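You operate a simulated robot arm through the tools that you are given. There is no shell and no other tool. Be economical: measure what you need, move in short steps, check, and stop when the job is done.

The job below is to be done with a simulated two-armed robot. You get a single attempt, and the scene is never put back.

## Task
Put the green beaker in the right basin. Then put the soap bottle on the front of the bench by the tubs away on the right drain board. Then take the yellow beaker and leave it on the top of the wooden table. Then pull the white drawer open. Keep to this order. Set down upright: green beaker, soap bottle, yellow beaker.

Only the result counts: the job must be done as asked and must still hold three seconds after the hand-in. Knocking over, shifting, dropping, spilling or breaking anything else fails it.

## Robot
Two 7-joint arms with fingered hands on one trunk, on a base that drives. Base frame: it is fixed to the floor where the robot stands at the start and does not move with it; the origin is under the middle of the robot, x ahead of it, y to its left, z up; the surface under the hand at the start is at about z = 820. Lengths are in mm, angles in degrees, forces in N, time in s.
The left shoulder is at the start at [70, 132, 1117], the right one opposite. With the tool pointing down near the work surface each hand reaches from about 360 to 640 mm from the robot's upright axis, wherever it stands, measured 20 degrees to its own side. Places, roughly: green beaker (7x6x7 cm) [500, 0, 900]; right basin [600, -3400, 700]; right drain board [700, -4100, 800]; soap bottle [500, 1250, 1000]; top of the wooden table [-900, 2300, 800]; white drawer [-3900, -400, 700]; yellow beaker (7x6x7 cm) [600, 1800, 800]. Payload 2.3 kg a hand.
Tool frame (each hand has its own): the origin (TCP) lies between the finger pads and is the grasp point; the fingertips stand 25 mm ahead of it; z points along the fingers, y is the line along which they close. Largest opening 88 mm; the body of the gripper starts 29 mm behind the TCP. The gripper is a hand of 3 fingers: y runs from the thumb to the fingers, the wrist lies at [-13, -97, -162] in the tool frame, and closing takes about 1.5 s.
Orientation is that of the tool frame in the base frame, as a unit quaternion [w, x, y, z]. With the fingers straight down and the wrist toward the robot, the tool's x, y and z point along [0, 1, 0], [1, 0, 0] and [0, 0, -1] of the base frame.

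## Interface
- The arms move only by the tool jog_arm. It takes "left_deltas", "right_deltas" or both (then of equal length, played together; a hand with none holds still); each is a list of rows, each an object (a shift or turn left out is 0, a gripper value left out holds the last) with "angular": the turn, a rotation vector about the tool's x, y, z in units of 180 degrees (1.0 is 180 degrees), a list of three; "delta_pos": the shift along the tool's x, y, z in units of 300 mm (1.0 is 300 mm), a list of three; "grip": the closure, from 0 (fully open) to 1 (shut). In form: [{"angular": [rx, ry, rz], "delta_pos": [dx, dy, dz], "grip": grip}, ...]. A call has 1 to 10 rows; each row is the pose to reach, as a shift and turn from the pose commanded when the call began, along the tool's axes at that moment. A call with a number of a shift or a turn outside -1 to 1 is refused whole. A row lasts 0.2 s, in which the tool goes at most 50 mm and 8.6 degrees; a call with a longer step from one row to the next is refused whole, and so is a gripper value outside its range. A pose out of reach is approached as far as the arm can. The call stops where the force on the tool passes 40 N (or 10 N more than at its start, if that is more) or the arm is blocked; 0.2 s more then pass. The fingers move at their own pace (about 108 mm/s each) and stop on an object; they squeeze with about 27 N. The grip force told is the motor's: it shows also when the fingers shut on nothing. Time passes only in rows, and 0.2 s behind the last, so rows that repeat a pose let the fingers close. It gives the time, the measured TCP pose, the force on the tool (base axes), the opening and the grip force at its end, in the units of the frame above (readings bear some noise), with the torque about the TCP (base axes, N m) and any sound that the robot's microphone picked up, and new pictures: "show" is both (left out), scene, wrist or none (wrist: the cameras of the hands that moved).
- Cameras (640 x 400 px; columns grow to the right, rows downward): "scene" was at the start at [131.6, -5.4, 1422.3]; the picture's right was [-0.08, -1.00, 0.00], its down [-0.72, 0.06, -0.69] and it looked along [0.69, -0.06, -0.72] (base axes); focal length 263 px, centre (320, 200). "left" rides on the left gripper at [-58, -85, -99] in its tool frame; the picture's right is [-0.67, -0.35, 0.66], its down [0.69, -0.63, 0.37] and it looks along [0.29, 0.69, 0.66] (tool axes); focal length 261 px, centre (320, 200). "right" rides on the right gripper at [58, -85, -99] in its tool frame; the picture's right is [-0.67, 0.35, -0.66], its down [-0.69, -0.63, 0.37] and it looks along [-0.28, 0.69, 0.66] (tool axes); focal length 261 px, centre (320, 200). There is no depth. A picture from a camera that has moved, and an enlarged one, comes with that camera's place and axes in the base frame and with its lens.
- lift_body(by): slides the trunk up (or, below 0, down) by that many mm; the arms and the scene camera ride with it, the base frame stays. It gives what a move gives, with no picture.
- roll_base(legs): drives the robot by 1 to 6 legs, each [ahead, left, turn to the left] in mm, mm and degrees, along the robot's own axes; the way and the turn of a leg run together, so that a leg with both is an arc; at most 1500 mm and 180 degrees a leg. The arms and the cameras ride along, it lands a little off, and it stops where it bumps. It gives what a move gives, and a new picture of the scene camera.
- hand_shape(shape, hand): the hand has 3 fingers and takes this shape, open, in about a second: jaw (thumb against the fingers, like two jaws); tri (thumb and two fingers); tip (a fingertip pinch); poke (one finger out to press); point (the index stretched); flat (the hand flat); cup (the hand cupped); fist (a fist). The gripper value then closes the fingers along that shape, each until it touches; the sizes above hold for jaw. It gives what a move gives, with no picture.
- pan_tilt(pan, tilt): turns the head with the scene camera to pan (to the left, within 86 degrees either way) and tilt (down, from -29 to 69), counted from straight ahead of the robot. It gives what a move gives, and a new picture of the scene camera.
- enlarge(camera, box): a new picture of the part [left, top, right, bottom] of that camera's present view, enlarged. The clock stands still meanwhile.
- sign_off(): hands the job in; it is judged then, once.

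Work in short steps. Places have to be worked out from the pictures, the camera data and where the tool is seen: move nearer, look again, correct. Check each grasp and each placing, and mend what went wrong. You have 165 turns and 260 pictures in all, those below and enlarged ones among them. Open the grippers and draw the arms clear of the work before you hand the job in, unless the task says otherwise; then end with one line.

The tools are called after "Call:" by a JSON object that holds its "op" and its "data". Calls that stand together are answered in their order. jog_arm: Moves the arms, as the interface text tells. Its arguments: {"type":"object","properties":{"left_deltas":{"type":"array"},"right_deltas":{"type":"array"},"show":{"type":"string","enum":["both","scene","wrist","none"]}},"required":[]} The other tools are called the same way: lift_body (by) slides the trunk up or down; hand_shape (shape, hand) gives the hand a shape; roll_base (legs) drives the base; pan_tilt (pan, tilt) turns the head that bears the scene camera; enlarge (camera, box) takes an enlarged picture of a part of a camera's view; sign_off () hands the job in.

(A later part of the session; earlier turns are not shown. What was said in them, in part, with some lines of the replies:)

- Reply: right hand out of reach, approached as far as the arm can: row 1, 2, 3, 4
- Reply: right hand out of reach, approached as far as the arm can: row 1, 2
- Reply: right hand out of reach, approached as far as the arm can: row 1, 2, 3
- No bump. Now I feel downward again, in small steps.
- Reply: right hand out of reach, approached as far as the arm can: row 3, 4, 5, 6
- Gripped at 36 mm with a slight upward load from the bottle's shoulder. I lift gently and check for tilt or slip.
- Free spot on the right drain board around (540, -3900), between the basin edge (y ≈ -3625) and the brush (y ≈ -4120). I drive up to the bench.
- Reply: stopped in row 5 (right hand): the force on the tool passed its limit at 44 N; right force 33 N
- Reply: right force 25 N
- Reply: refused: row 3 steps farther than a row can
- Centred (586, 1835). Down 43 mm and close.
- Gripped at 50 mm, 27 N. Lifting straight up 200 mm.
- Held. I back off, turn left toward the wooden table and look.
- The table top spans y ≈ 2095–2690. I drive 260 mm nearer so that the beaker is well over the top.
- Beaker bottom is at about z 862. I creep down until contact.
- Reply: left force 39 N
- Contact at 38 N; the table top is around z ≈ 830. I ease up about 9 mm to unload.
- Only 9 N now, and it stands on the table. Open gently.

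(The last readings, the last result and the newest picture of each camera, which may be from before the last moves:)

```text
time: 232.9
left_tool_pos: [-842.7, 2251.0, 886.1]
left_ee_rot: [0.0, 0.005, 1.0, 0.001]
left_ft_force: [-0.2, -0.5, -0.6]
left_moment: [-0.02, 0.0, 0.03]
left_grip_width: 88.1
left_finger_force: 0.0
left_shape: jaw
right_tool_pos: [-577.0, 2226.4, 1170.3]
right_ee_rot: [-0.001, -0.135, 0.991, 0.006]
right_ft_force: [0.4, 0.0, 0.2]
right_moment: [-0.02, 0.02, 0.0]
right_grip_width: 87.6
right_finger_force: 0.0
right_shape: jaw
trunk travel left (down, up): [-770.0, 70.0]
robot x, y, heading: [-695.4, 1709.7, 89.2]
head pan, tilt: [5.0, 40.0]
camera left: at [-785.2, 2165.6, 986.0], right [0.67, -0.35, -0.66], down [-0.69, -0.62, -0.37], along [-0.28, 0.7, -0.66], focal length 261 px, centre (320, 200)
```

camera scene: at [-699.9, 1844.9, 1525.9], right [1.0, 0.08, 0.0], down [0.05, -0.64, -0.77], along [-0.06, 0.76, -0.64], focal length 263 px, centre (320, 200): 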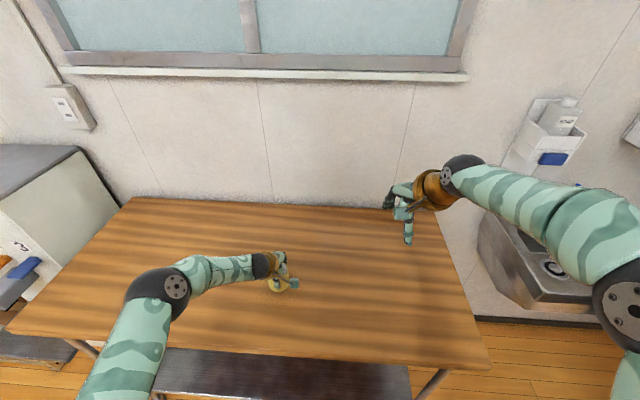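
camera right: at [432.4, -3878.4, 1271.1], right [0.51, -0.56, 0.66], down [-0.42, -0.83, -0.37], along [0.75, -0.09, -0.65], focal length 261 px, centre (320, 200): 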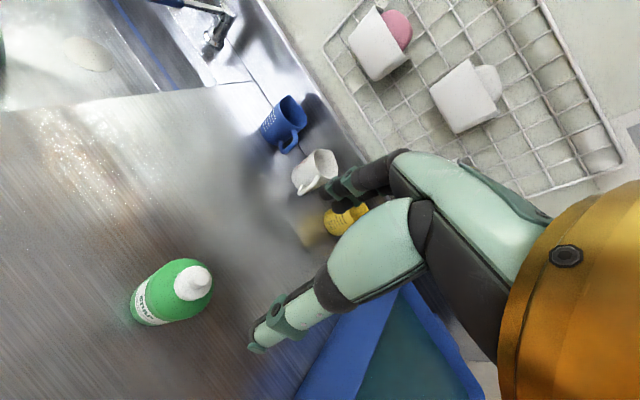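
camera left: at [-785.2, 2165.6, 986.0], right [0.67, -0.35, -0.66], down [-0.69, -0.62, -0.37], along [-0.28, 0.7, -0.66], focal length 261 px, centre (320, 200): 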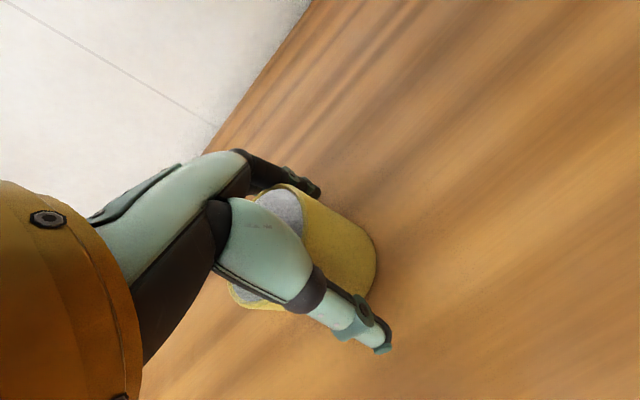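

Free. Rise straight up.

Call:
{"op": "jog_arm", "data": {"left_deltas": [{"delta_pos": [0, 0, -0.05]}, {"delta_pos": [0, 0, -0.15]}, {"delta_pos": [0, 0, -0.3]}, {"delta_pos": [0, 0, -0.45]}, {"delta_pos": [0, 0, -0.6]}, {"delta_pos": [0, 0, -0.75]}]}}

```text
time: 234.3
left_tool_pos: [-842.0, 2248.9, 1113.7]
left_ee_rot: [0.001, 0.005, 1.0, 0.001]
left_ft_force: [-0.1, 0.0, 0.1]
left_moment: [0.01, -0.02, -0.02]
left_grip_width: 88.0
left_finger_force: 0.1
left_shape: jaw
right_tool_pos: [-576.8, 2224.5, 1172.0]
right_ee_rot: [-0.001, -0.136, 0.991, 0.006]
right_ft_force: [0.9, 1.1, -0.3]
right_moment: [-0.01, -0.01, -0.03]
right_grip_width: 87.7
right_finger_force: 0.0
right_shape: jaw
trunk travel left (down, up): [-770.0, 70.0]
robot x, y, heading: [-696.7, 1710.6, 89.7]
head pan, tilt: [5.0, 40.0]
camera scene: at [-699.8, 1842.7, 1526.1], right [1.0, 0.08, 0.0], down [0.05, -0.64, -0.77], along [-0.06, 0.76, -0.64], focal length 263 px, centre (320, 200)
camera left: at [-784.1, 2163.4, 1213.8], right [0.67, -0.35, -0.66], down [-0.69, -0.62, -0.37], along [-0.28, 0.7, -0.66], focal length 261 px, centre (320, 200)
```

scene: 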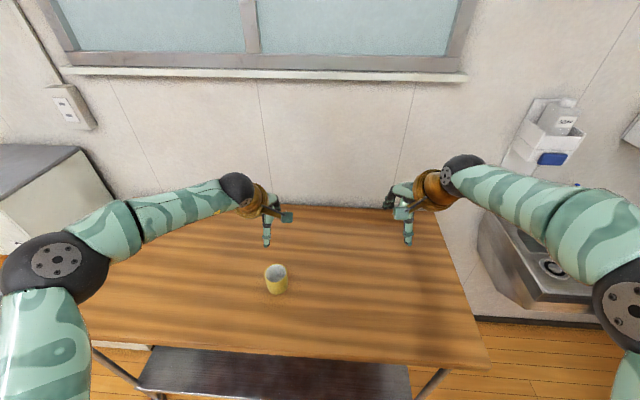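
left: 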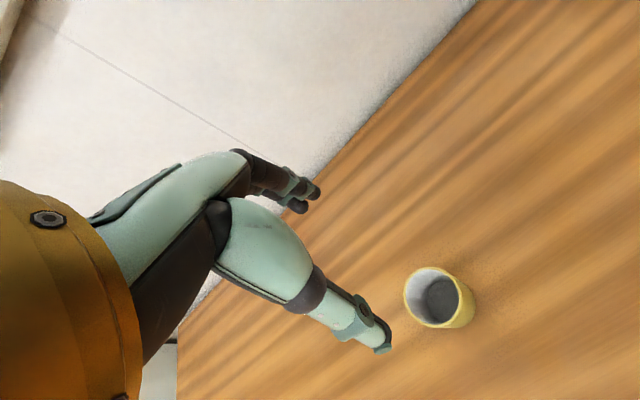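

The yellow beaker stands upright on the table. Next the drawer: I back off 500 mm, turn to face -x and survey.

Call:
{"op": "roll_base", "data": {"legs": [[-550, 0, 0], [0, 0, 90]]}}

Call:
{"op": "pan_tilt", "data": {"pan": 15, "tilt": 22}}

```text
time: 241.3
left_tool_pos: [-1243.5, 1006.5, 1112.3]
left_ee_rot: [0.0, -0.701, 0.713, 0.0]
left_ft_force: [-0.4, -0.4, -0.2]
left_moment: [-0.01, 0.01, 0.0]
left_grip_width: 88.0
left_finger_force: 0.0
left_shape: jaw
right_tool_pos: [-1217.4, 1272.2, 1170.7]
right_ee_rot: [0.005, 0.795, -0.607, -0.004]
right_ft_force: [-0.7, 0.5, 0.2]
right_moment: [-0.04, 0.0, 0.01]
right_grip_width: 87.5
right_finger_force: 0.0
right_shape: jaw
trunk travel left (down, up): [-770.0, 70.0]
robot x, y, heading: [-697.2, 1149.9, 179.1]
head pan, tilt: [5.0, 40.0]
camera scene: at [-834.6, 1147.3, 1526.0], right [-0.07, 1.0, 0.0], down [0.64, 0.05, -0.77], along [-0.76, -0.05, -0.64], focal length 263 px, centre (320, 200)
```

scene: 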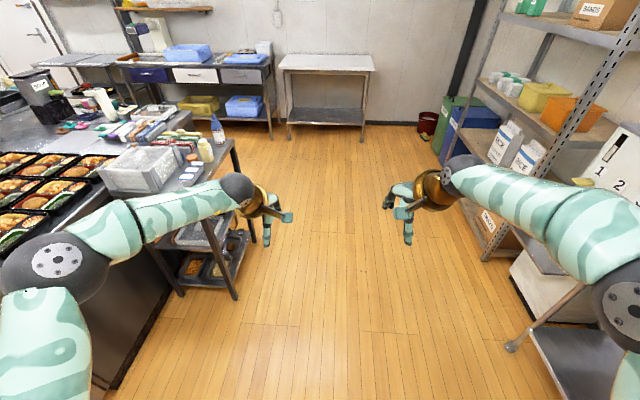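

```text
time: 242.2
left_tool_pos: [-1243.7, 1006.2, 1112.8]
left_ee_rot: [0.0, -0.702, 0.712, 0.001]
left_ft_force: [0.0, 0.0, 0.1]
left_moment: [0.04, 0.01, -0.02]
left_grip_width: 87.8
left_finger_force: 0.0
left_shape: jaw
right_tool_pos: [-1218.7, 1272.1, 1170.2]
right_ee_rot: [0.005, 0.795, -0.606, -0.004]
right_ft_force: [-0.1, 0.0, -0.1]
right_moment: [-0.01, 0.02, 0.01]
right_grip_width: 87.6
right_finger_force: 0.0
right_shape: jaw
trunk travel left (down, up): [-770.0, 70.0]
robot x, y, heading: [-701.6, 1146.8, 179.0]
head pan, tilt: [15.0, 22.0]
camera scene: at [-839.7, 1130.5, 1554.1], right [-0.24, 0.97, 0.0], down [0.36, 0.09, -0.93], along [-0.9, -0.23, -0.38], focal length 263 px, centre (320, 200)
```

scene: 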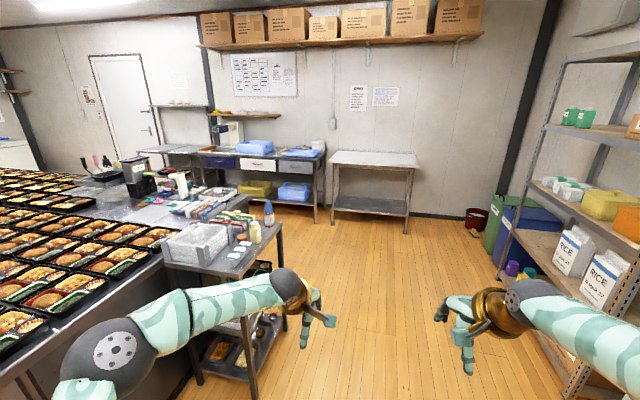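

The white drawer is the middle one of three in the far bench, at about (-3880, -510, 700). I drive ahead past the counter end, then strafe left in front of it.

Call:
{"op": "roll_base", "data": {"legs": [[0, 0, 1], [1500, 0, 0], [600, 0, 0], [0, 1500, 0]]}}

Call:
{"op": "pan_tilt", "data": {"pan": 0, "tilt": 35}}

```text
time: 260.1
left_tool_pos: [-3320.8, -554.8, 1113.2]
left_ee_rot: [0.0, 0.717, -0.697, -0.001]
left_ft_force: [-0.3, 0.4, 0.0]
left_moment: [-0.01, -0.01, 0.05]
left_grip_width: 88.0
left_finger_force: 0.0
left_shape: jaw
right_tool_pos: [-3306.7, -291.1, 1171.4]
right_ee_rot: [0.006, 0.808, -0.59, -0.003]
right_ft_force: [0.1, -0.4, -0.5]
right_moment: [-0.02, 0.0, 0.0]
right_grip_width: 87.5
right_finger_force: 0.1
right_shape: jaw
trunk travel left (down, up): [-770.0, 70.0]
robot x, y, heading: [-2783.3, -392.1, -178.4]
head pan, tilt: [15.0, 22.0]
camera scene: at [-2922.8, -415.9, 1554.2], right [-0.29, 0.96, 0.0], down [0.36, 0.11, -0.93], along [-0.89, -0.26, -0.37], focal length 263 px, centre (320, 200)
```

scene: 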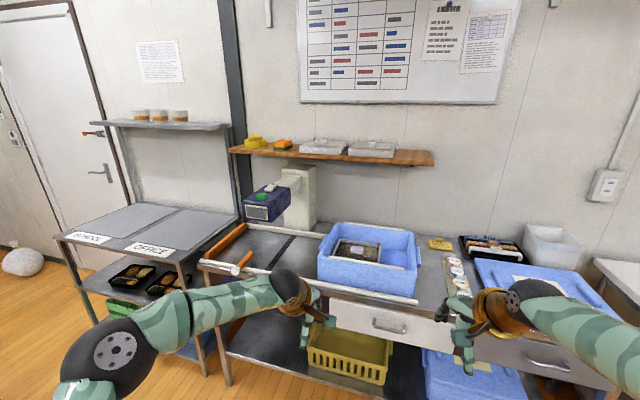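

```text
time: 260.9
left_tool_pos: [-3320.4, -556.6, 1112.5]
left_ee_rot: [0.0, 0.717, -0.697, -0.001]
left_ft_force: [-0.5, -0.1, 0.1]
left_moment: [0.01, -0.01, 0.0]
left_grip_width: 87.9
left_finger_force: 0.2
left_shape: jaw
right_tool_pos: [-3306.9, -291.0, 1170.5]
right_ee_rot: [0.005, 0.808, -0.589, -0.004]
right_ft_force: [0.8, -0.1, 0.1]
right_moment: [-0.01, 0.01, -0.03]
right_grip_width: 87.5
right_finger_force: 0.0
right_shape: jaw
trunk travel left (down, up): [-770.0, 70.0]
robot x, y, heading: [-2785.5, -388.9, -178.9]
head pan, tilt: [0.0, 35.0]
camera scene: at [-2921.8, -392.6, 1533.6], right [-0.03, 1.0, 0.0], down [0.57, 0.02, -0.82], along [-0.82, -0.02, -0.57], focal length 263 px, centre (320, 200)
```

scene: 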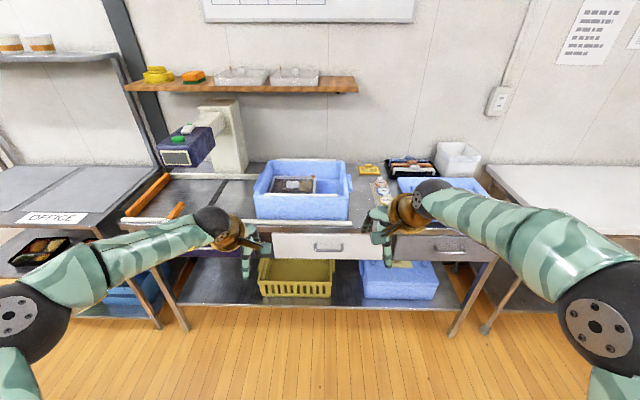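

Call:
{"op": "enlarge", "data": {"camera": "scene", "box": [250, 200, 410, 300]}}

Call:
{"op": "enlarge", "data": {"camera": "left", "box": [0, 0, 640, 400]}}

```text
4.00 times, centred on (330, 250) of scene
camera zoom: at [-2921.8, -392.6, 1533.6], right [-0.03, 1.0, 0.0], down [0.57, 0.02, -0.82], along [-0.82, -0.02, -0.57], focal length 1052 px, centre (280, 0)
```

zoom: 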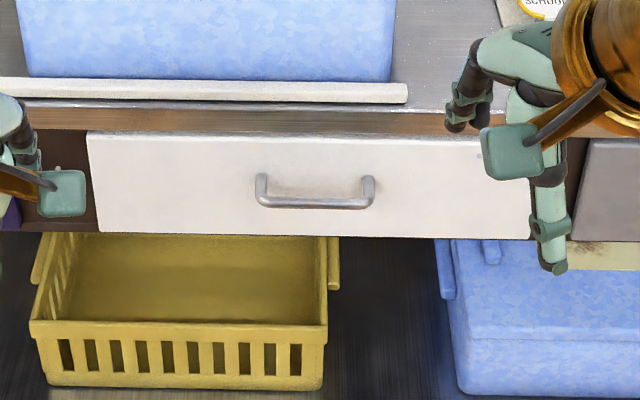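

```text
1.00 times, centred on (320, 200) of left (not enlarged: the box is as wide or as high as the picture)
camera zoom: at [-3236.8, -496.0, 1212.9], right [0.33, 0.68, -0.66], down [0.65, -0.67, -0.37], along [-0.69, -0.3, -0.66], focal length 261 px, centre (320, 200)
```

zoom: 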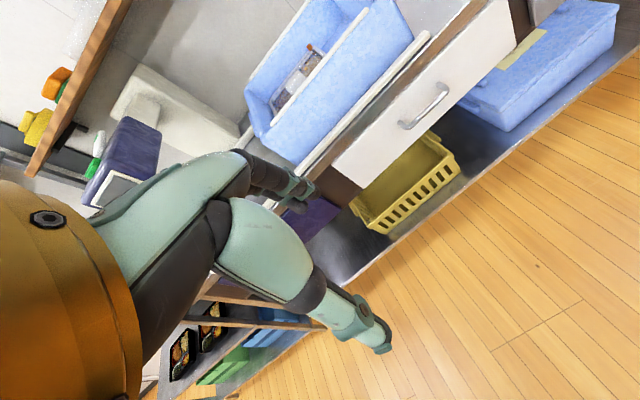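

Handle bar centre triangulates to about (-3690, -373, 757), 120 mm wide, horizontal. I'll grip it with the left hand tilted to point forward-down. First lower the trunk 300 mm in the open floor.

Call:
{"op": "lift_body", "data": {"by": -300}}

Call:
{"op": "jog_arm", "data": {"left_deltas": [{"angular": [-0.044, 0, 0], "delta_pos": [0, -0.05, 0]}, {"angular": [-0.088, 0, 0], "delta_pos": [0, -0.1, 0]}, {"angular": [-0.132, 0, 0], "delta_pos": [0, -0.15, 0]}, {"angular": [-0.176, 0, 0], "delta_pos": [0, -0.2, 0]}, {"angular": [-0.22, 0, 0], "delta_pos": [0, -0.2, 0]}, {"angular": [-0.264, 0, 0], "delta_pos": [0, -0.2, 0]}, {"angular": [-0.306, 0, 0], "delta_pos": [0, -0.2, 0]}], "right_deltas": [{"delta_pos": [0, -0.08, 0]}, {"delta_pos": [0, -0.16, 0]}, {"delta_pos": [0, -0.24, 0]}, {"delta_pos": [0, -0.32, 0]}, {"delta_pos": [0, -0.4, 0]}, {"delta_pos": [0, -0.45, 0]}, {"delta_pos": [0, -0.45, 0]}]}}

```text
time: 263.9
left_tool_pos: [-3320.5, -557.3, 813.5]
left_ee_rot: [0.0, 0.717, -0.697, -0.001]
left_ft_force: [0.2, -0.5, -0.4]
left_moment: [0.02, 0.04, 0.02]
left_grip_width: 88.2
left_finger_force: 0.1
left_shape: jaw
right_tool_pos: [-3306.4, -291.6, 870.7]
right_ee_rot: [0.005, 0.808, -0.589, -0.003]
right_ft_force: [0.2, 0.4, 0.2]
right_moment: [-0.02, -0.01, 0.04]
right_grip_width: 87.8
right_finger_force: 0.0
right_shape: jaw
trunk travel left (down, up): [-470.0, 370.0]
robot x, y, heading: [-2785.6, -389.4, -178.2]
head pan, tilt: [0.0, 35.0]
```

```text
time: 265.5
left_tool_pos: [-3261.3, -555.3, 812.7]
left_ee_rot: [0.331, 0.635, -0.618, -0.325]
left_ft_force: [0.2, 0.8, 1.1]
left_moment: [-0.01, 0.04, -0.01]
left_grip_width: 87.8
left_finger_force: 0.0
left_shape: jaw
right_tool_pos: [-3175.9, -254.9, 863.8]
right_ee_rot: [-0.008, 0.814, -0.581, 0.015]
right_ft_force: [-0.2, 0.2, -0.6]
right_moment: [0.0, -0.01, 0.01]
right_grip_width: 88.0
right_finger_force: 0.0
right_shape: jaw
right hand out of reach, approached as far as the arm can: row 5, 6
trunk travel left (down, up): [-470.0, 370.0]
robot x, y, heading: [-2781.7, -387.7, -178.2]
head pan, tilt: [0.0, 35.0]
camera scene: at [-2922.1, -393.1, 1233.5], right [-0.03, 1.0, 0.0], down [0.57, 0.02, -0.82], along [-0.82, -0.02, -0.57], focal length 263 px, centre (320, 200)
camera right: at [-3081.0, -282.1, 967.9], right [-0.57, 0.52, 0.63], down [0.39, 0.85, -0.36], along [-0.73, 0.04, -0.69], focal length 261 px, centre (320, 200)
camera left: at [-3132.2, -493.2, 800.6], right [-0.36, 0.66, -0.66], down [0.08, -0.68, -0.73], along [-0.93, -0.31, 0.19], focal length 261 px, centre (320, 200)
```

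scene: 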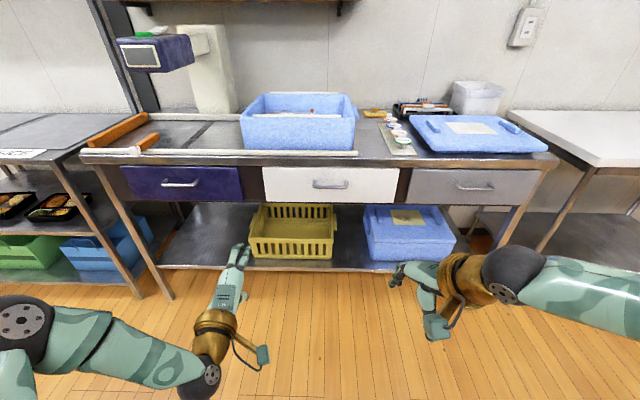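
right: 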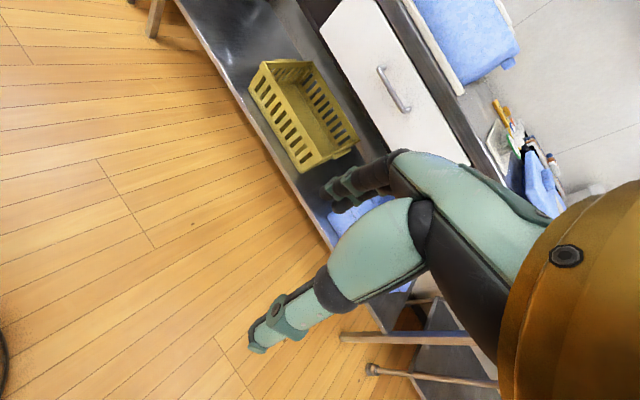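
left: 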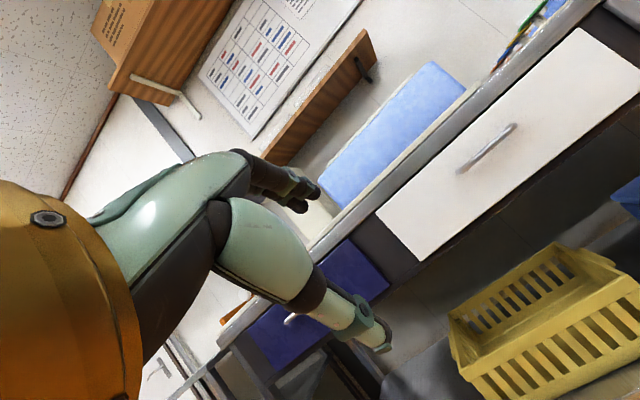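

Handle confirmed at (-3692, -374, 761), drawer face near x ≈ -3722. I square up the heading, strafe right and come nearer with the tilted left hand.

Call:
{"op": "roll_base", "data": {"legs": [[0, 0, -1.8], [0, -165, 0], [330, 0, 0]]}}

Call:
{"op": "enlarge", "data": {"camera": "left", "box": [0, 0, 640, 400]}}

```text
time: 269.0
left_tool_pos: [-3590.5, -372.8, 812.8]
left_ee_rot: [-0.326, -0.626, 0.628, 0.328]
left_ft_force: [0.4, 0.0, 0.5]
left_moment: [-0.04, -0.01, 0.02]
left_grip_width: 87.7
left_finger_force: 0.0
left_shape: jaw
right_tool_pos: [-3498.0, -76.2, 864.6]
right_ee_rot: [-0.009, 0.804, -0.594, 0.015]
right_ft_force: [0.8, 0.4, 0.7]
right_moment: [0.01, -0.01, 0.01]
right_grip_width: 87.6
right_finger_force: 0.0
right_shape: jaw
trunk travel left (down, up): [-470.0, 370.0]
robot x, y, heading: [-3113.4, -220.8, 179.9]
head pan, tilt: [0.0, 35.0]
camera scene: at [-3247.7, -222.1, 1233.5], right [0.0, 1.0, 0.0], down [0.57, 0.0, -0.82], along [-0.82, 0.0, -0.57], focal length 263 px, centre (320, 200)
```

scene: 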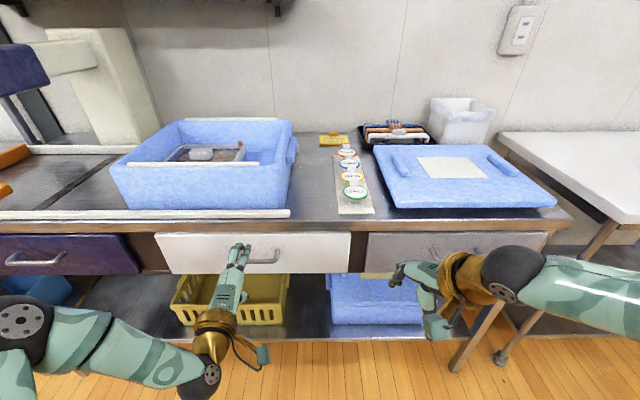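

```text
1.00 times, centred on (320, 200) of left (not enlarged: the box is as wide or as high as the picture)
camera zoom: at [-3461.3, -315.8, 800.9], right [-0.34, 0.67, -0.66], down [0.06, -0.69, -0.73], along [-0.94, -0.28, 0.19], focal length 261 px, centre (320, 200)
```

zoom: 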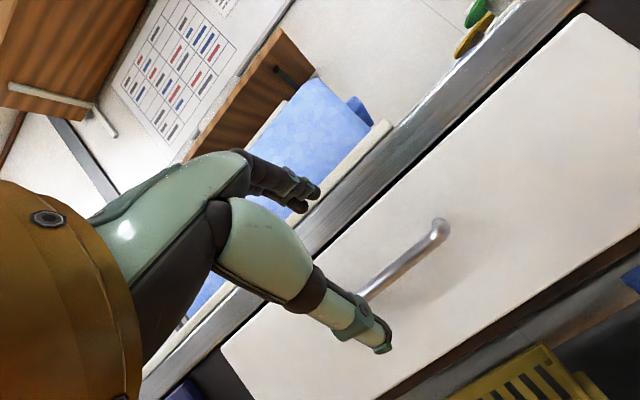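

The handle's right end is seen at y ≈ -323, bar z ≈ 757. I narrow the fingers to about 40 mm and advance most of the way along the hand's axis.

Call:
{"op": "jog_arm", "data": {"left_deltas": [{"delta_pos": [0.023, 0.046, 0], "grip": 0.55}, {"delta_pos": [0.023, 0.046, 0.05], "grip": 0.55}, {"delta_pos": [0.023, 0.046, 0.12], "grip": 0.55}, {"delta_pos": [0.023, 0.046, 0.18], "grip": 0.55}, {"delta_pos": [0.023, 0.046, 0.18], "grip": 0.55}]}}

Call:
{"op": "enlarge", "data": {"camera": "scene", "box": [190, 210, 330, 300]}}

```text
time: 270.2
left_tool_pos: [-3643.9, -378.9, 794.8]
left_ee_rot: [-0.326, -0.626, 0.628, 0.328]
left_ft_force: [0.1, 0.3, 0.3]
left_moment: [-0.03, 0.03, 0.01]
left_grip_width: 40.0
left_finger_force: 0.0
left_shape: jaw
right_tool_pos: [-3496.9, -75.5, 864.0]
right_ee_rot: [-0.008, 0.804, -0.594, 0.016]
right_ft_force: [-0.6, -0.5, -0.1]
right_moment: [0.01, -0.01, -0.02]
right_grip_width: 87.6
right_finger_force: 0.2
right_shape: jaw
trunk travel left (down, up): [-470.0, 370.0]
robot x, y, heading: [-3114.3, -222.8, 179.8]
head pan, tilt: [0.0, 35.0]
camera scene: at [-3247.5, -222.2, 1233.6], right [0.0, 1.0, 0.0], down [0.57, 0.0, -0.82], along [-0.82, 0.0, -0.57], focal length 263 px, centre (320, 200)
camera left: at [-3513.2, -322.1, 782.7], right [-0.34, 0.67, -0.66], down [0.06, -0.69, -0.73], along [-0.94, -0.28, 0.19], focal length 261 px, centre (320, 200)
```

scene: 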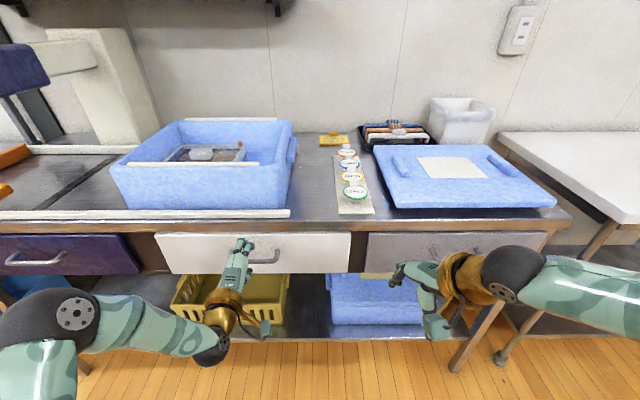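
left: 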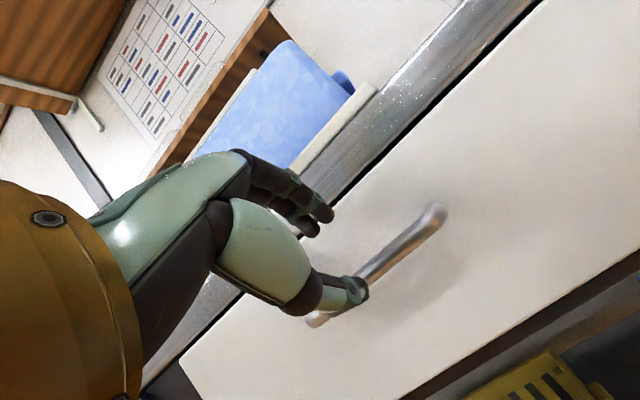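

```text
4.44 times, centred on (260, 255) of scene
camera zoom: at [-3247.5, -222.2, 1233.6], right [0.0, 1.0, 0.0], down [0.57, 0.0, -0.82], along [-0.82, 0.0, -0.57], focal length 1168 px, centre (587, -44)
```

zoom: 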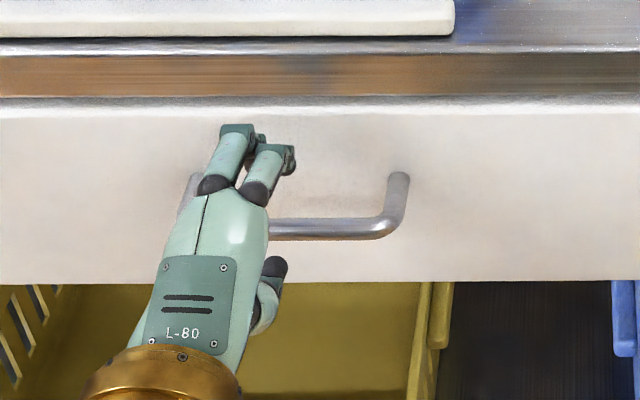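

The posts are ~45 mm long, so there is room behind the bar. The bar lies about 50 mm along my axis and 8 mm below it; I correct, advance 38 mm and look.

Call:
{"op": "jog_arm", "data": {"left_deltas": [{"delta_pos": [-0.025, -0.022, 0]}, {"delta_pos": [-0.025, -0.022, 0.06]}, {"delta_pos": [-0.025, -0.022, 0.125]}], "show": "wrist"}}

Call:
{"op": "enlarge", "data": {"camera": "scene", "box": [190, 210, 330, 300]}}

```text
time: 271.0
left_tool_pos: [-3671.4, -372.2, 768.1]
left_ee_rot: [-0.326, -0.625, 0.628, 0.328]
left_ft_force: [-0.2, 0.3, -0.5]
left_moment: [-0.01, 0.01, 0.0]
left_grip_width: 39.9
left_finger_force: 0.0
left_shape: jaw
right_tool_pos: [-3498.0, -75.5, 864.6]
right_ee_rot: [-0.008, 0.804, -0.594, 0.016]
right_ft_force: [-0.3, -0.7, 0.0]
right_moment: [0.02, -0.03, 0.0]
right_grip_width: 87.8
right_finger_force: 0.1
right_shape: jaw
trunk travel left (down, up): [-470.0, 370.0]
robot x, y, heading: [-3111.0, -220.5, 180.0]
head pan, tilt: [0.0, 35.0]
camera left: at [-3540.3, -314.1, 755.5], right [-0.34, 0.67, -0.66], down [0.06, -0.68, -0.73], along [-0.94, -0.28, 0.19], focal length 261 px, centre (320, 200)
```

left: 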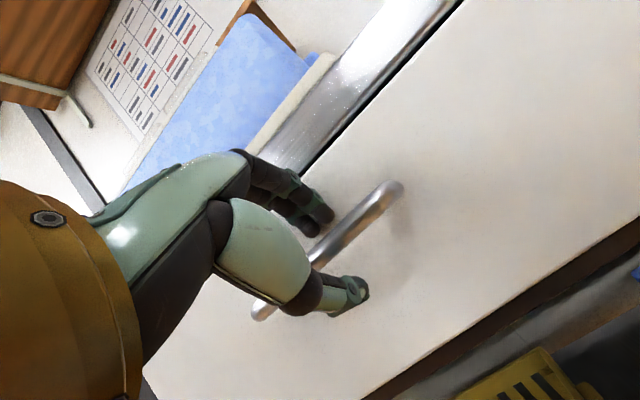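

```text
4.44 times, centred on (260, 255) of scene
camera zoom: at [-3248.1, -222.0, 1233.5], right [0.0, 1.0, 0.0], down [0.57, 0.0, -0.82], along [-0.82, 0.0, -0.57], focal length 1168 px, centre (587, -44)
```

zoom: 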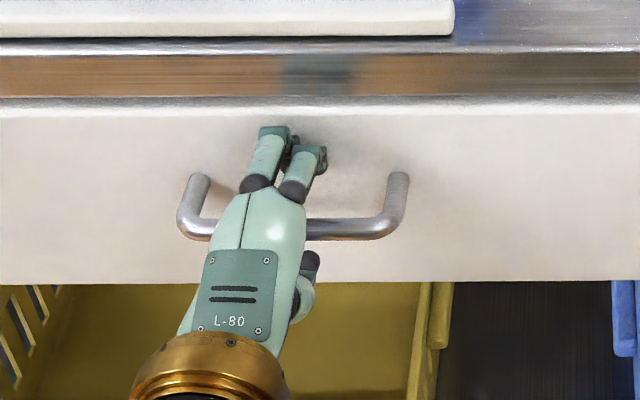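

The bar lies right between thumb and fingers. Closing on it.

Call:
{"op": "jog_arm", "data": {"left_deltas": [{"delta_pos": [0, 0, 0.01], "grip": 1}, {"delta_pos": [0, 0, 0.01], "grip": 1}, {"delta_pos": [0, 0, 0.01], "grip": 1}, {"delta_pos": [0, 0, 0.01], "grip": 1}, {"delta_pos": [0, 0, 0.01], "grip": 1}, {"delta_pos": [0, 0, 0.01], "grip": 1}], "show": "wrist"}}

```text
time: 272.4
left_tool_pos: [-3675.5, -371.9, 764.4]
left_ee_rot: [-0.326, -0.626, 0.628, 0.327]
left_ft_force: [0.2, 1.7, -6.2]
left_moment: [0.06, 0.02, -0.01]
left_grip_width: 1.3
left_finger_force: 26.8
left_shape: jaw
right_tool_pos: [-3498.4, -75.8, 864.1]
right_ee_rot: [-0.009, 0.804, -0.594, 0.017]
right_ft_force: [-0.3, 0.2, 0.1]
right_moment: [0.0, -0.01, -0.03]
right_grip_width: 87.6
right_finger_force: 0.0
right_shape: jaw
trunk travel left (down, up): [-470.0, 370.0]
robot x, y, heading: [-3111.5, -223.7, 179.9]
head pan, tilt: [0.0, 35.0]
camera left: at [-3543.6, -314.5, 752.6], right [-0.33, 0.67, -0.66], down [0.06, -0.69, -0.73], along [-0.94, -0.28, 0.19], focal length 261 px, centre (320, 200)
```

left: 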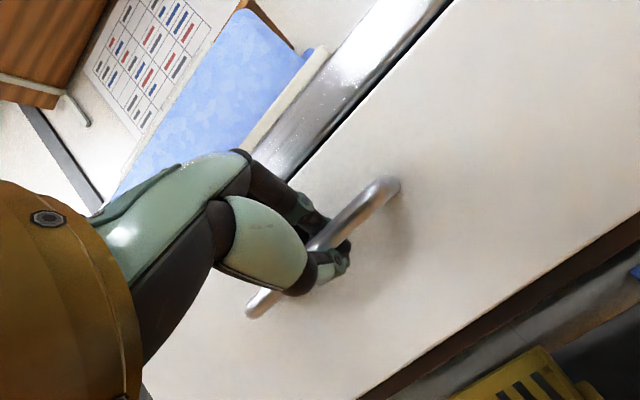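

The fingertips have closed behind the bar, so it's hooked. I pull 50 mm straight back with the arm and check.

Call:
{"op": "jog_arm", "data": {"left_deltas": [{"delta_pos": [0, -0.019, -0.027], "grip": 1}, {"delta_pos": [0, -0.038, -0.055]}, {"delta_pos": [0, -0.057, -0.082]}, {"delta_pos": [0, -0.076, -0.109]}, {"delta_pos": [0, -0.095, -0.137]}]}}

```text
time: 273.6
left_tool_pos: [-3624.5, -372.9, 763.9]
left_ee_rot: [-0.324, -0.626, 0.629, 0.328]
left_ft_force: [0.3, 3.8, -7.1]
left_moment: [0.03, 0.0, 0.03]
left_grip_width: 1.2
left_finger_force: 27.4
left_shape: jaw
right_tool_pos: [-3499.6, -75.0, 864.0]
right_ee_rot: [-0.008, 0.804, -0.594, 0.017]
right_ft_force: [0.2, 0.1, -0.4]
right_moment: [-0.01, 0.0, 0.0]
right_grip_width: 87.6
right_finger_force: 0.0
right_shape: jaw
trunk travel left (down, up): [-470.0, 370.0]
robot x, y, heading: [-3111.3, -226.7, 179.7]
head pan, tilt: [0.0, 35.0]
camera scene: at [-3249.3, -221.6, 1233.3], right [0.0, 1.0, 0.0], down [0.57, 0.0, -0.82], along [-0.82, 0.0, -0.57], focal length 263 px, centre (320, 200)
camera left: at [-3493.4, -314.6, 752.6], right [-0.33, 0.67, -0.66], down [0.06, -0.69, -0.73], along [-0.94, -0.28, 0.19], focal length 261 px, centre (320, 200)
```

scene: 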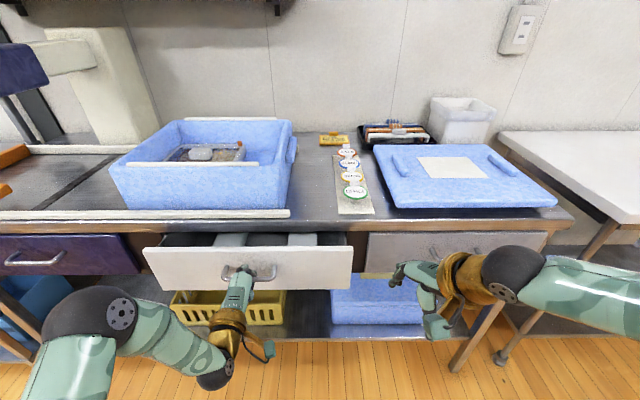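
left: 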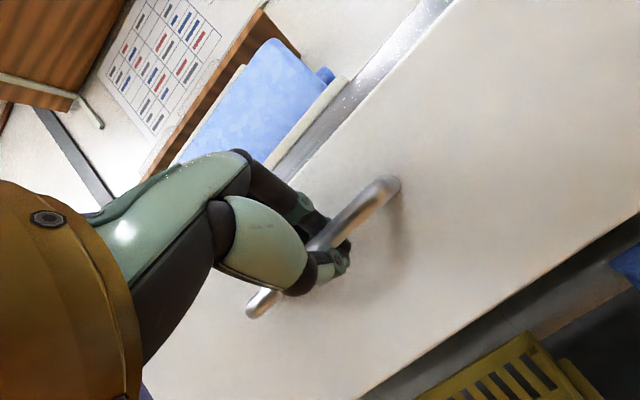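

The drawer slides easily. Pull another 110 mm.

Call:
{"op": "jog_arm", "data": {"left_deltas": [{"delta_pos": [0, -0.026, -0.037]}, {"delta_pos": [0, -0.052, -0.075]}, {"delta_pos": [0, -0.078, -0.112]}, {"delta_pos": [0, -0.104, -0.15]}, {"delta_pos": [0, -0.13, -0.187]}, {"delta_pos": [0, -0.156, -0.225]}, {"delta_pos": [0, -0.182, -0.262]}, {"delta_pos": [0, -0.208, -0.3]}]}}

```text
time: 275.4
left_tool_pos: [-3514.6, -372.3, 763.8]
left_ee_rot: [-0.326, -0.626, 0.628, 0.326]
left_ft_force: [-0.2, 0.5, -11.2]
left_moment: [0.01, 0.01, 0.02]
left_grip_width: 1.2
left_finger_force: 26.7
left_shape: jaw
right_tool_pos: [-3499.6, -74.6, 863.0]
right_ee_rot: [-0.008, 0.804, -0.595, 0.016]
right_ft_force: [0.2, -1.2, -0.1]
right_moment: [0.03, 0.01, 0.01]
right_grip_width: 87.6
right_finger_force: 0.1
right_shape: jaw
trunk travel left (down, up): [-470.0, 370.0]
robot x, y, heading: [-3107.3, -223.9, 179.4]
head pan, tilt: [0.0, 35.0]
camera scene: at [-3249.8, -221.6, 1233.1], right [0.0, 1.0, 0.0], down [0.58, 0.0, -0.82], along [-0.82, 0.0, -0.58], focal length 263 px, centre (320, 200)
camera left: at [-3384.4, -313.8, 751.6], right [-0.33, 0.67, -0.66], down [0.06, -0.69, -0.72], along [-0.94, -0.28, 0.19], focal length 261 px, centre (320, 200)
```

scene: 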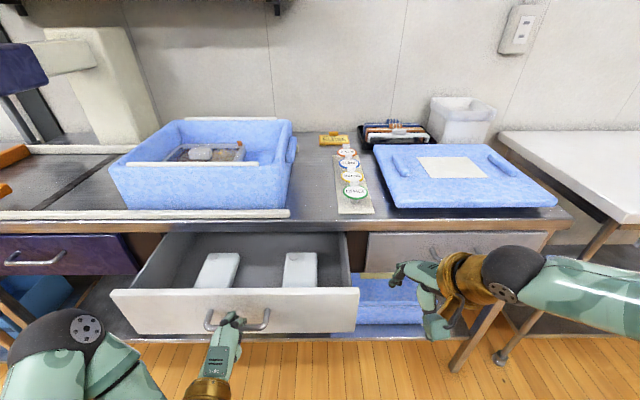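
left: 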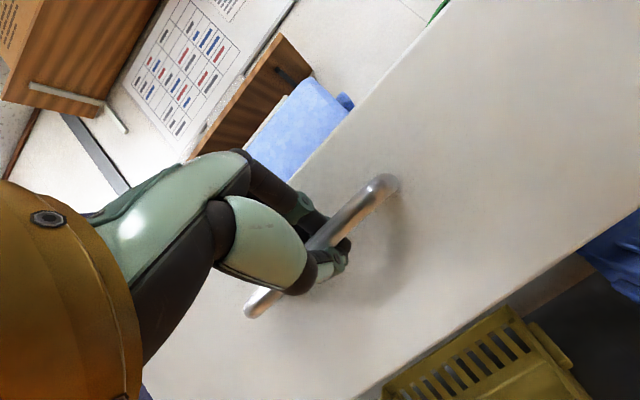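

Open about 160 mm. I pull another 90 mm, to be surely open, watching for the end stop.

Call:
{"op": "jog_arm", "data": {"left_deltas": [{"delta_pos": [0, -0.02, -0.029]}, {"delta_pos": [0, -0.04, -0.058]}, {"delta_pos": [0, -0.062, -0.09]}, {"delta_pos": [0, -0.085, -0.122]}, {"delta_pos": [0, -0.107, -0.154]}, {"delta_pos": [0, -0.13, -0.187]}, {"delta_pos": [0, -0.15, -0.216]}, {"delta_pos": [0, -0.17, -0.246]}]}}

```text
time: 277.2
left_tool_pos: [-3441.3, -368.6, 742.0]
left_ee_rot: [0.33, 0.625, -0.621, -0.339]
left_ft_force: [0.6, -3.7, 26.1]
left_moment: [0.18, -0.58, 0.13]
left_grip_width: 1.4
left_finger_force: 27.0
left_shape: jaw
left hand out of reach, approached as far as the arm can: row 3, 4, 5, 6, 7, 8
right_tool_pos: [-3496.1, -75.1, 865.4]
right_ee_rot: [-0.007, 0.804, -0.595, 0.014]
right_ft_force: [-0.3, -0.5, -0.1]
right_moment: [0.05, -0.03, -0.02]
right_grip_width: 87.9
right_finger_force: 0.1
right_shape: jaw
trunk travel left (down, up): [-470.0, 370.0]
robot x, y, heading: [-3110.4, -223.3, 179.9]
head pan, tilt: [0.0, 35.0]
stopped in row 8 (left hand): the force on the tool passed its limit at 47 N (the readings are from after the stop); the commanded pose is now the measured one
camera scene: at [-3244.3, -221.7, 1234.1], right [0.0, 1.0, 0.0], down [0.57, 0.0, -0.82], along [-0.82, 0.0, -0.57], focal length 263 px, centre (320, 200)
camera left: at [-3311.3, -309.8, 727.2], right [-0.35, 0.68, -0.64], down [0.04, -0.68, -0.74], along [-0.93, -0.29, 0.21], focal length 261 px, centre (320, 200)
```

scene: 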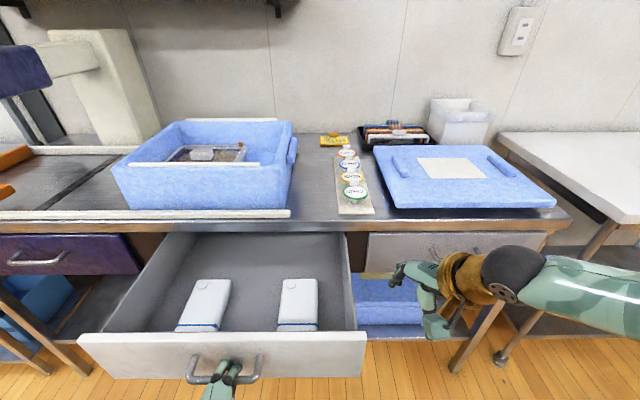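
left: 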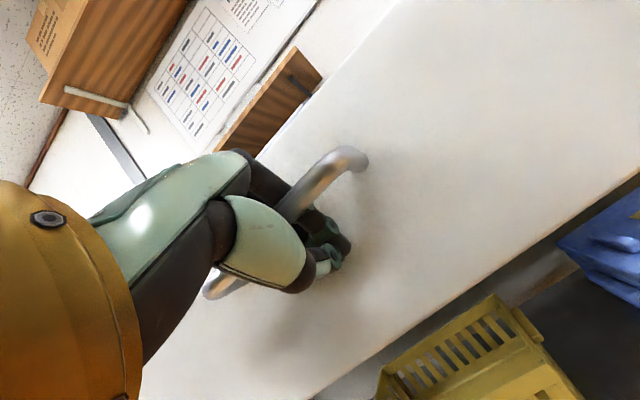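

The drawer is open about 235 mm; the arm reached its limit and sagged ~20 mm, loading the handle. I back the base 40 mm to regain room (that moves the drawer too) — rather, I first raise the hand to relieve the load.

Call:
{"op": "jog_arm", "data": {"left_deltas": [{"delta_pos": [0, 0.03, -0.015]}, {"delta_pos": [0, 0.055, -0.035]}, {"delta_pos": [0, 0.06, -0.038]}], "show": "wrist"}}

```text
time: 278.1
left_tool_pos: [-3447.9, -369.1, 742.2]
left_ee_rot: [0.331, 0.626, -0.622, -0.335]
left_ft_force: [-1.1, -7.0, 15.1]
left_moment: [0.19, -0.47, 0.1]
left_grip_width: 1.1
left_finger_force: 27.2
left_shape: jaw
left hand out of reach, approached as far as the arm can: row 1, 2, 3
right_tool_pos: [-3495.9, -76.9, 865.3]
right_ee_rot: [-0.007, 0.804, -0.594, 0.015]
right_ft_force: [0.3, 0.1, 0.2]
right_moment: [0.01, 0.0, -0.03]
right_grip_width: 87.6
right_finger_force: 0.1
right_shape: jaw
trunk travel left (down, up): [-470.0, 370.0]
robot x, y, heading: [-3114.0, -225.4, 179.7]
head pan, tilt: [0.0, 35.0]
camera left: at [-3317.4, -309.4, 728.2], right [-0.35, 0.68, -0.65], down [0.05, -0.68, -0.73], along [-0.94, -0.29, 0.21], focal length 261 px, centre (320, 200)
```

left: 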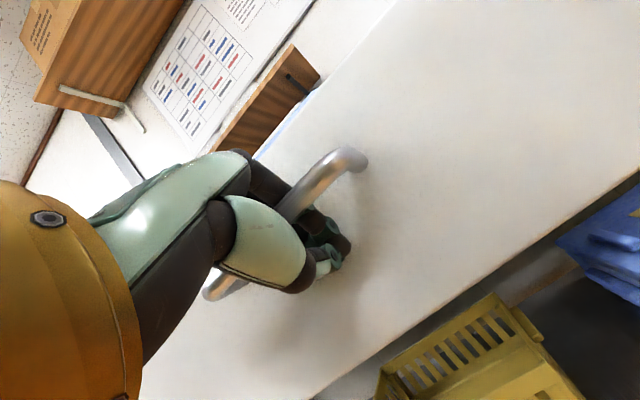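

Reach-limited, so I raise the trunk 14 mm instead.

Call:
{"op": "lift_body", "data": {"by": 14}}

```text
time: 278.7
left_tool_pos: [-3449.0, -367.4, 755.6]
left_ee_rot: [0.328, 0.625, -0.624, -0.334]
left_ft_force: [-0.2, 0.4, 0.5]
left_moment: [-0.01, -0.01, 0.01]
left_grip_width: 0.8
left_finger_force: 27.5
left_shape: jaw
right_tool_pos: [-3497.7, -76.6, 878.6]
right_ee_rot: [-0.009, 0.803, -0.595, 0.016]
right_ft_force: [0.6, -0.7, -0.3]
right_moment: [-0.01, -0.04, -0.03]
right_grip_width: 87.7
right_finger_force: 0.1
right_shape: jaw
trunk travel left (down, up): [-484.0, 356.0]
robot x, y, heading: [-3111.9, -225.1, 179.8]
head pan, tilt: [0.0, 35.0]
```

Unloaded. I open to ~70 mm (enough to pass the bar, without touching the drawer face) and look.

Call:
{"op": "jog_arm", "data": {"left_deltas": [{"delta_pos": [0, 0, 0], "grip": 0.7}, {"delta_pos": [0, 0, 0], "grip": 0.4}, {"delta_pos": [0, 0, 0], "grip": 0.2}, {"delta_pos": [0, 0, 0], "grip": 0.2}, {"delta_pos": [0, 0, 0], "grip": 0.2}]}}

```text
time: 279.9
left_tool_pos: [-3448.5, -366.5, 756.0]
left_ee_rot: [0.328, 0.625, -0.624, -0.335]
left_ft_force: [0.4, 0.3, -0.3]
left_moment: [0.01, 0.02, -0.04]
left_grip_width: 70.0
left_finger_force: 0.1
left_shape: jaw
right_tool_pos: [-3498.6, -75.5, 878.0]
right_ee_rot: [-0.008, 0.804, -0.594, 0.016]
right_ft_force: [-0.6, -0.2, -1.1]
right_moment: [-0.01, -0.01, -0.02]
right_grip_width: 87.7
right_finger_force: 0.1
right_shape: jaw
trunk travel left (down, up): [-484.0, 356.0]
robot x, y, heading: [-3106.4, -224.1, 180.2]
head pan, tilt: [0.0, 35.0]
camera scene: at [-3247.7, -222.4, 1247.6], right [0.0, 1.0, 0.0], down [0.57, 0.0, -0.82], along [-0.82, 0.0, -0.57], focal length 263 px, centre (320, 200)
camera left: at [-3318.6, -308.6, 741.8], right [-0.35, 0.68, -0.65], down [0.05, -0.68, -0.73], along [-0.94, -0.29, 0.2], focal length 261 px, centre (320, 200)
```

scene: 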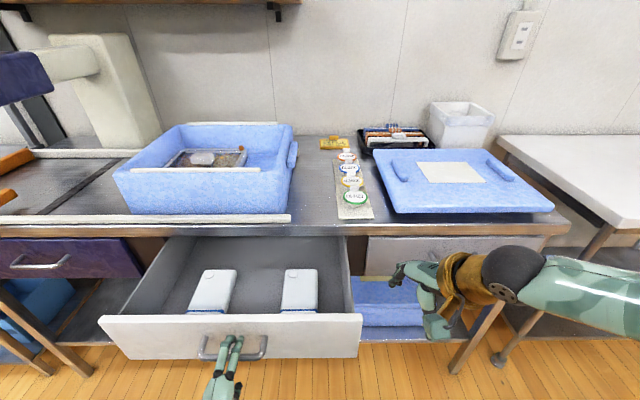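
left: 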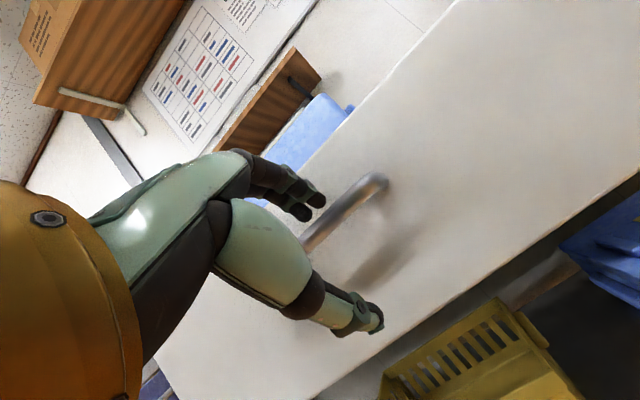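

The bar sits near the fingertips now, with the drawer about 205 mm out. For more margin I re-grip: base 20 mm forward, close again, then draw back with the base.

Call:
{"op": "roll_base", "data": {"legs": [[20, 0, 0]]}}

Call:
{"op": "jog_arm", "data": {"left_deltas": [{"delta_pos": [0, 0, 0], "grip": 0.6}, {"delta_pos": [0, 0, 0], "grip": 1}, {"delta_pos": [0, 0, 0], "grip": 1}, {"delta_pos": [0, 0, 0], "grip": 1}, {"delta_pos": [0, 0, 0], "grip": 1}], "show": "wrist"}}

```text
time: 280.7
left_tool_pos: [-3468.6, -366.7, 755.2]
left_ee_rot: [0.329, 0.626, -0.623, -0.335]
left_ft_force: [-0.3, 0.1, 0.5]
left_moment: [-0.01, -0.03, -0.01]
left_grip_width: 70.0
left_finger_force: 0.1
left_shape: jaw
right_tool_pos: [-3517.2, -76.3, 877.7]
right_ee_rot: [-0.007, 0.804, -0.594, 0.015]
right_ft_force: [0.4, 1.0, 0.8]
right_moment: [0.0, 0.02, 0.0]
right_grip_width: 87.7
right_finger_force: 0.1
right_shape: jaw
trunk travel left (down, up): [-484.0, 356.0]
robot x, y, heading: [-3129.1, -224.3, 179.7]
head pan, tilt: [0.0, 35.0]
camera scene: at [-3266.4, -222.2, 1247.7], right [0.0, 1.0, 0.0], down [0.57, 0.0, -0.82], along [-0.82, 0.0, -0.57], focal length 263 px, centre (320, 200)
```

scene: 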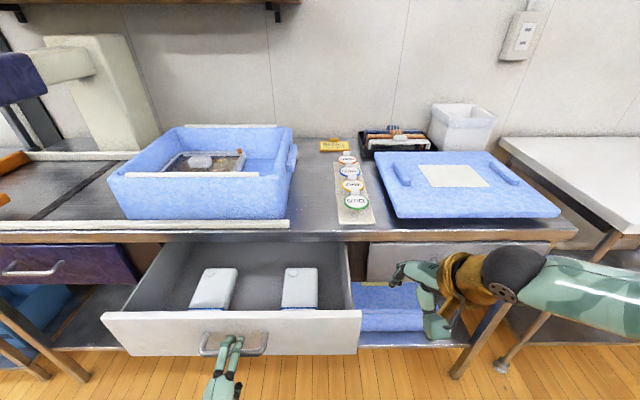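

```text
time: 281.9
left_tool_pos: [-3468.1, -367.8, 755.1]
left_ee_rot: [0.329, 0.626, -0.623, -0.334]
left_ft_force: [-0.3, -0.2, -3.9]
left_moment: [-0.02, -0.05, -0.05]
left_grip_width: 7.4
left_finger_force: 27.2
left_shape: jaw
right_tool_pos: [-3518.9, -74.8, 877.8]
right_ee_rot: [-0.007, 0.805, -0.593, 0.016]
right_ft_force: [-0.5, -0.8, 1.0]
right_moment: [0.01, 0.02, 0.0]
right_grip_width: 87.8
right_finger_force: 0.0
right_shape: jaw
trunk travel left (down, up): [-484.0, 356.0]
robot x, y, heading: [-3131.1, -224.9, 179.7]
head pan, tilt: [0.0, 35.0]
camera left: at [-3338.6, -308.6, 741.5], right [-0.35, 0.68, -0.65], down [0.05, -0.68, -0.73], along [-0.94, -0.29, 0.2], focal length 261 px, centre (320, 200)
```

left: 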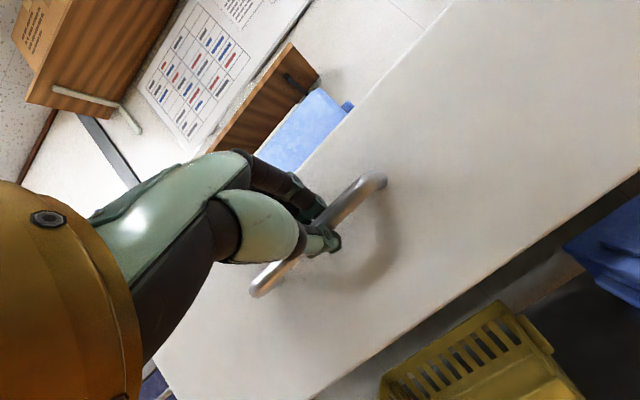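

Gripping the bar (7 mm). I draw the base back 60 mm and check.

Call:
{"op": "roll_base", "data": {"legs": [[-60, 0, 0]]}}

```text
time: 282.8
left_tool_pos: [-3409.8, -367.2, 755.0]
left_ee_rot: [0.329, 0.626, -0.623, -0.334]
left_ft_force: [-0.1, 3.2, -7.8]
left_moment: [-0.04, -0.15, -0.06]
left_grip_width: 6.4
left_finger_force: 26.2
left_shape: jaw
right_tool_pos: [-3458.9, -75.7, 877.9]
right_ee_rot: [-0.007, 0.805, -0.594, 0.016]
right_ft_force: [-0.6, 0.1, 0.3]
right_moment: [-0.02, 0.02, 0.03]
right_grip_width: 88.0
right_finger_force: 0.1
right_shape: jaw
trunk travel left (down, up): [-484.0, 356.0]
robot x, y, heading: [-3069.6, -223.1, 179.9]
head pan, tilt: [0.0, 35.0]
camera scene: at [-3208.5, -222.2, 1247.4], right [0.0, 1.0, 0.0], down [0.57, 0.0, -0.82], along [-0.82, 0.0, -0.57], focal length 263 px, centre (320, 200)
```

scene: 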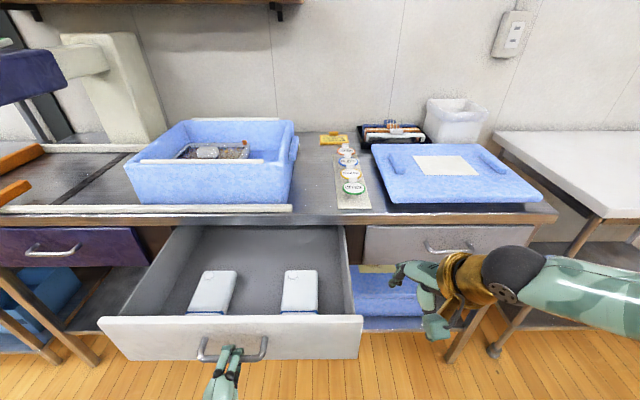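

The drawer follows, now about 265 mm out. I open the fingers fully and look before withdrawing.

Call:
{"op": "jog_arm", "data": {"left_deltas": [{"delta_pos": [0, 0, 0], "grip": 0.6}, {"delta_pos": [0, 0, 0], "grip": 0.2}, {"delta_pos": [0, 0, 0], "grip": 0}, {"delta_pos": [0, 0, 0], "grip": 0}, {"delta_pos": [0, 0, 0], "grip": 0}], "show": "wrist"}}

Call:
{"op": "enlarge", "data": {"camera": "scene", "box": [80, 210, 380, 400]}}

```text
time: 284.0
left_tool_pos: [-3408.4, -367.2, 756.2]
left_ee_rot: [0.328, 0.626, -0.624, -0.335]
left_ft_force: [-0.1, 0.0, 0.0]
left_moment: [0.02, 0.0, 0.02]
left_grip_width: 87.7
left_finger_force: 0.1
left_shape: jaw
right_tool_pos: [-3457.3, -76.6, 877.4]
right_ee_rot: [-0.008, 0.804, -0.594, 0.015]
right_ft_force: [-0.5, 0.3, 0.1]
right_moment: [0.0, -0.02, -0.02]
right_grip_width: 87.6
right_finger_force: 0.2
right_shape: jaw
trunk travel left (down, up): [-484.0, 356.0]
robot x, y, heading: [-3065.4, -225.4, 179.9]
head pan, tilt: [0.0, 35.0]
camera left: at [-3278.2, -308.8, 741.8], right [-0.35, 0.68, -0.65], down [0.05, -0.68, -0.73], along [-0.94, -0.29, 0.2], focal length 261 px, centre (320, 200)
```

left: 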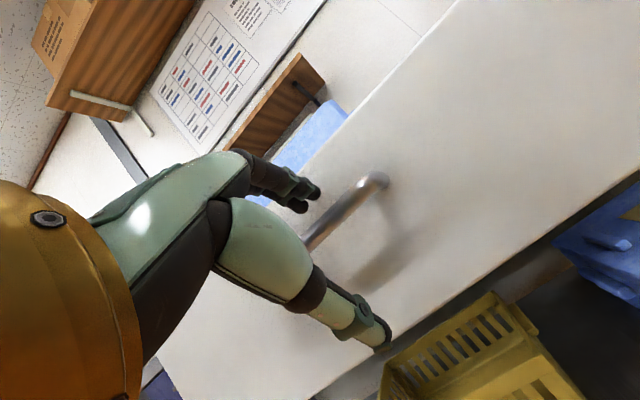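

```text
2.11 times, centred on (230, 305) of scene
camera zoom: at [-3207.4, -222.5, 1247.6], right [0.0, 1.0, 0.0], down [0.57, 0.0, -0.82], along [-0.82, 0.0, -0.57], focal length 554 px, centre (510, -21)
```

zoom: 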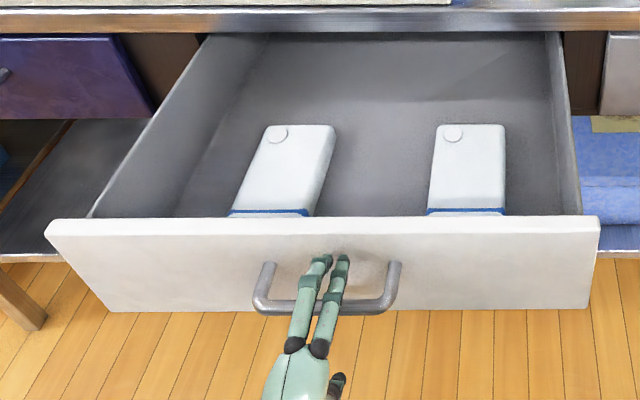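

Fingers are free above and below the bar. I drive straight back to clear it and check the drawer.

Call:
{"op": "roll_base", "data": {"legs": [[-60, 0, 0], [-300, 0, 0]]}}

```text
time: 286.7
left_tool_pos: [-3041.7, -369.5, 755.7]
left_ee_rot: [0.33, 0.626, -0.622, -0.335]
left_ft_force: [-0.4, 0.5, -1.2]
left_moment: [-0.01, -0.03, -0.01]
left_grip_width: 87.9
left_finger_force: 0.0
left_shape: jaw
right_tool_pos: [-3090.0, -77.1, 877.8]
right_ee_rot: [-0.008, 0.805, -0.593, 0.016]
right_ft_force: [0.7, -0.4, -0.5]
right_moment: [0.0, 0.0, 0.0]
right_grip_width: 87.5
right_finger_force: 0.1
right_shape: jaw
trunk travel left (down, up): [-484.0, 356.0]
robot x, y, heading: [-2702.6, -225.9, 180.0]
head pan, tilt: [0.0, 35.0]
camera scene: at [-2840.5, -223.4, 1247.6], right [0.0, 1.0, 0.0], down [0.57, 0.0, -0.82], along [-0.82, 0.0, -0.57], focal length 263 px, centre (320, 200)
```

scene: 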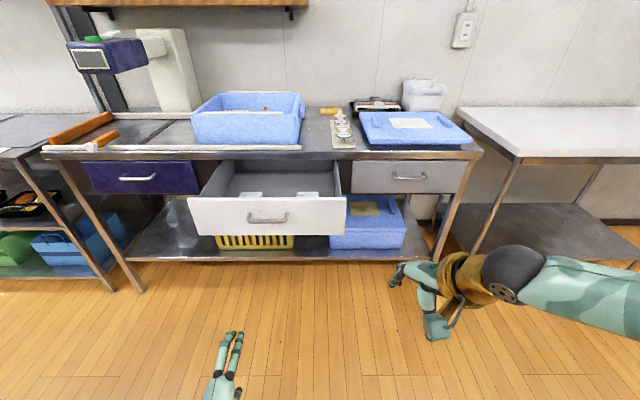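

The white drawer stays open by about 240 mm, and both hands are open and clear. The green beaker, soap bottle and yellow beaker were each seen standing upright where asked, so I hand in.

Call:
{"op": "sign_off", "data": {}}

```text
The job is handed in.
```

I did all four steps in the order asked and handed the job in. The green beaker is upright in the right basin and the soap bottle is upright on the right drain board. The yellow beaker is upright on the wooden table, and the white drawer is open by about 240 mm.
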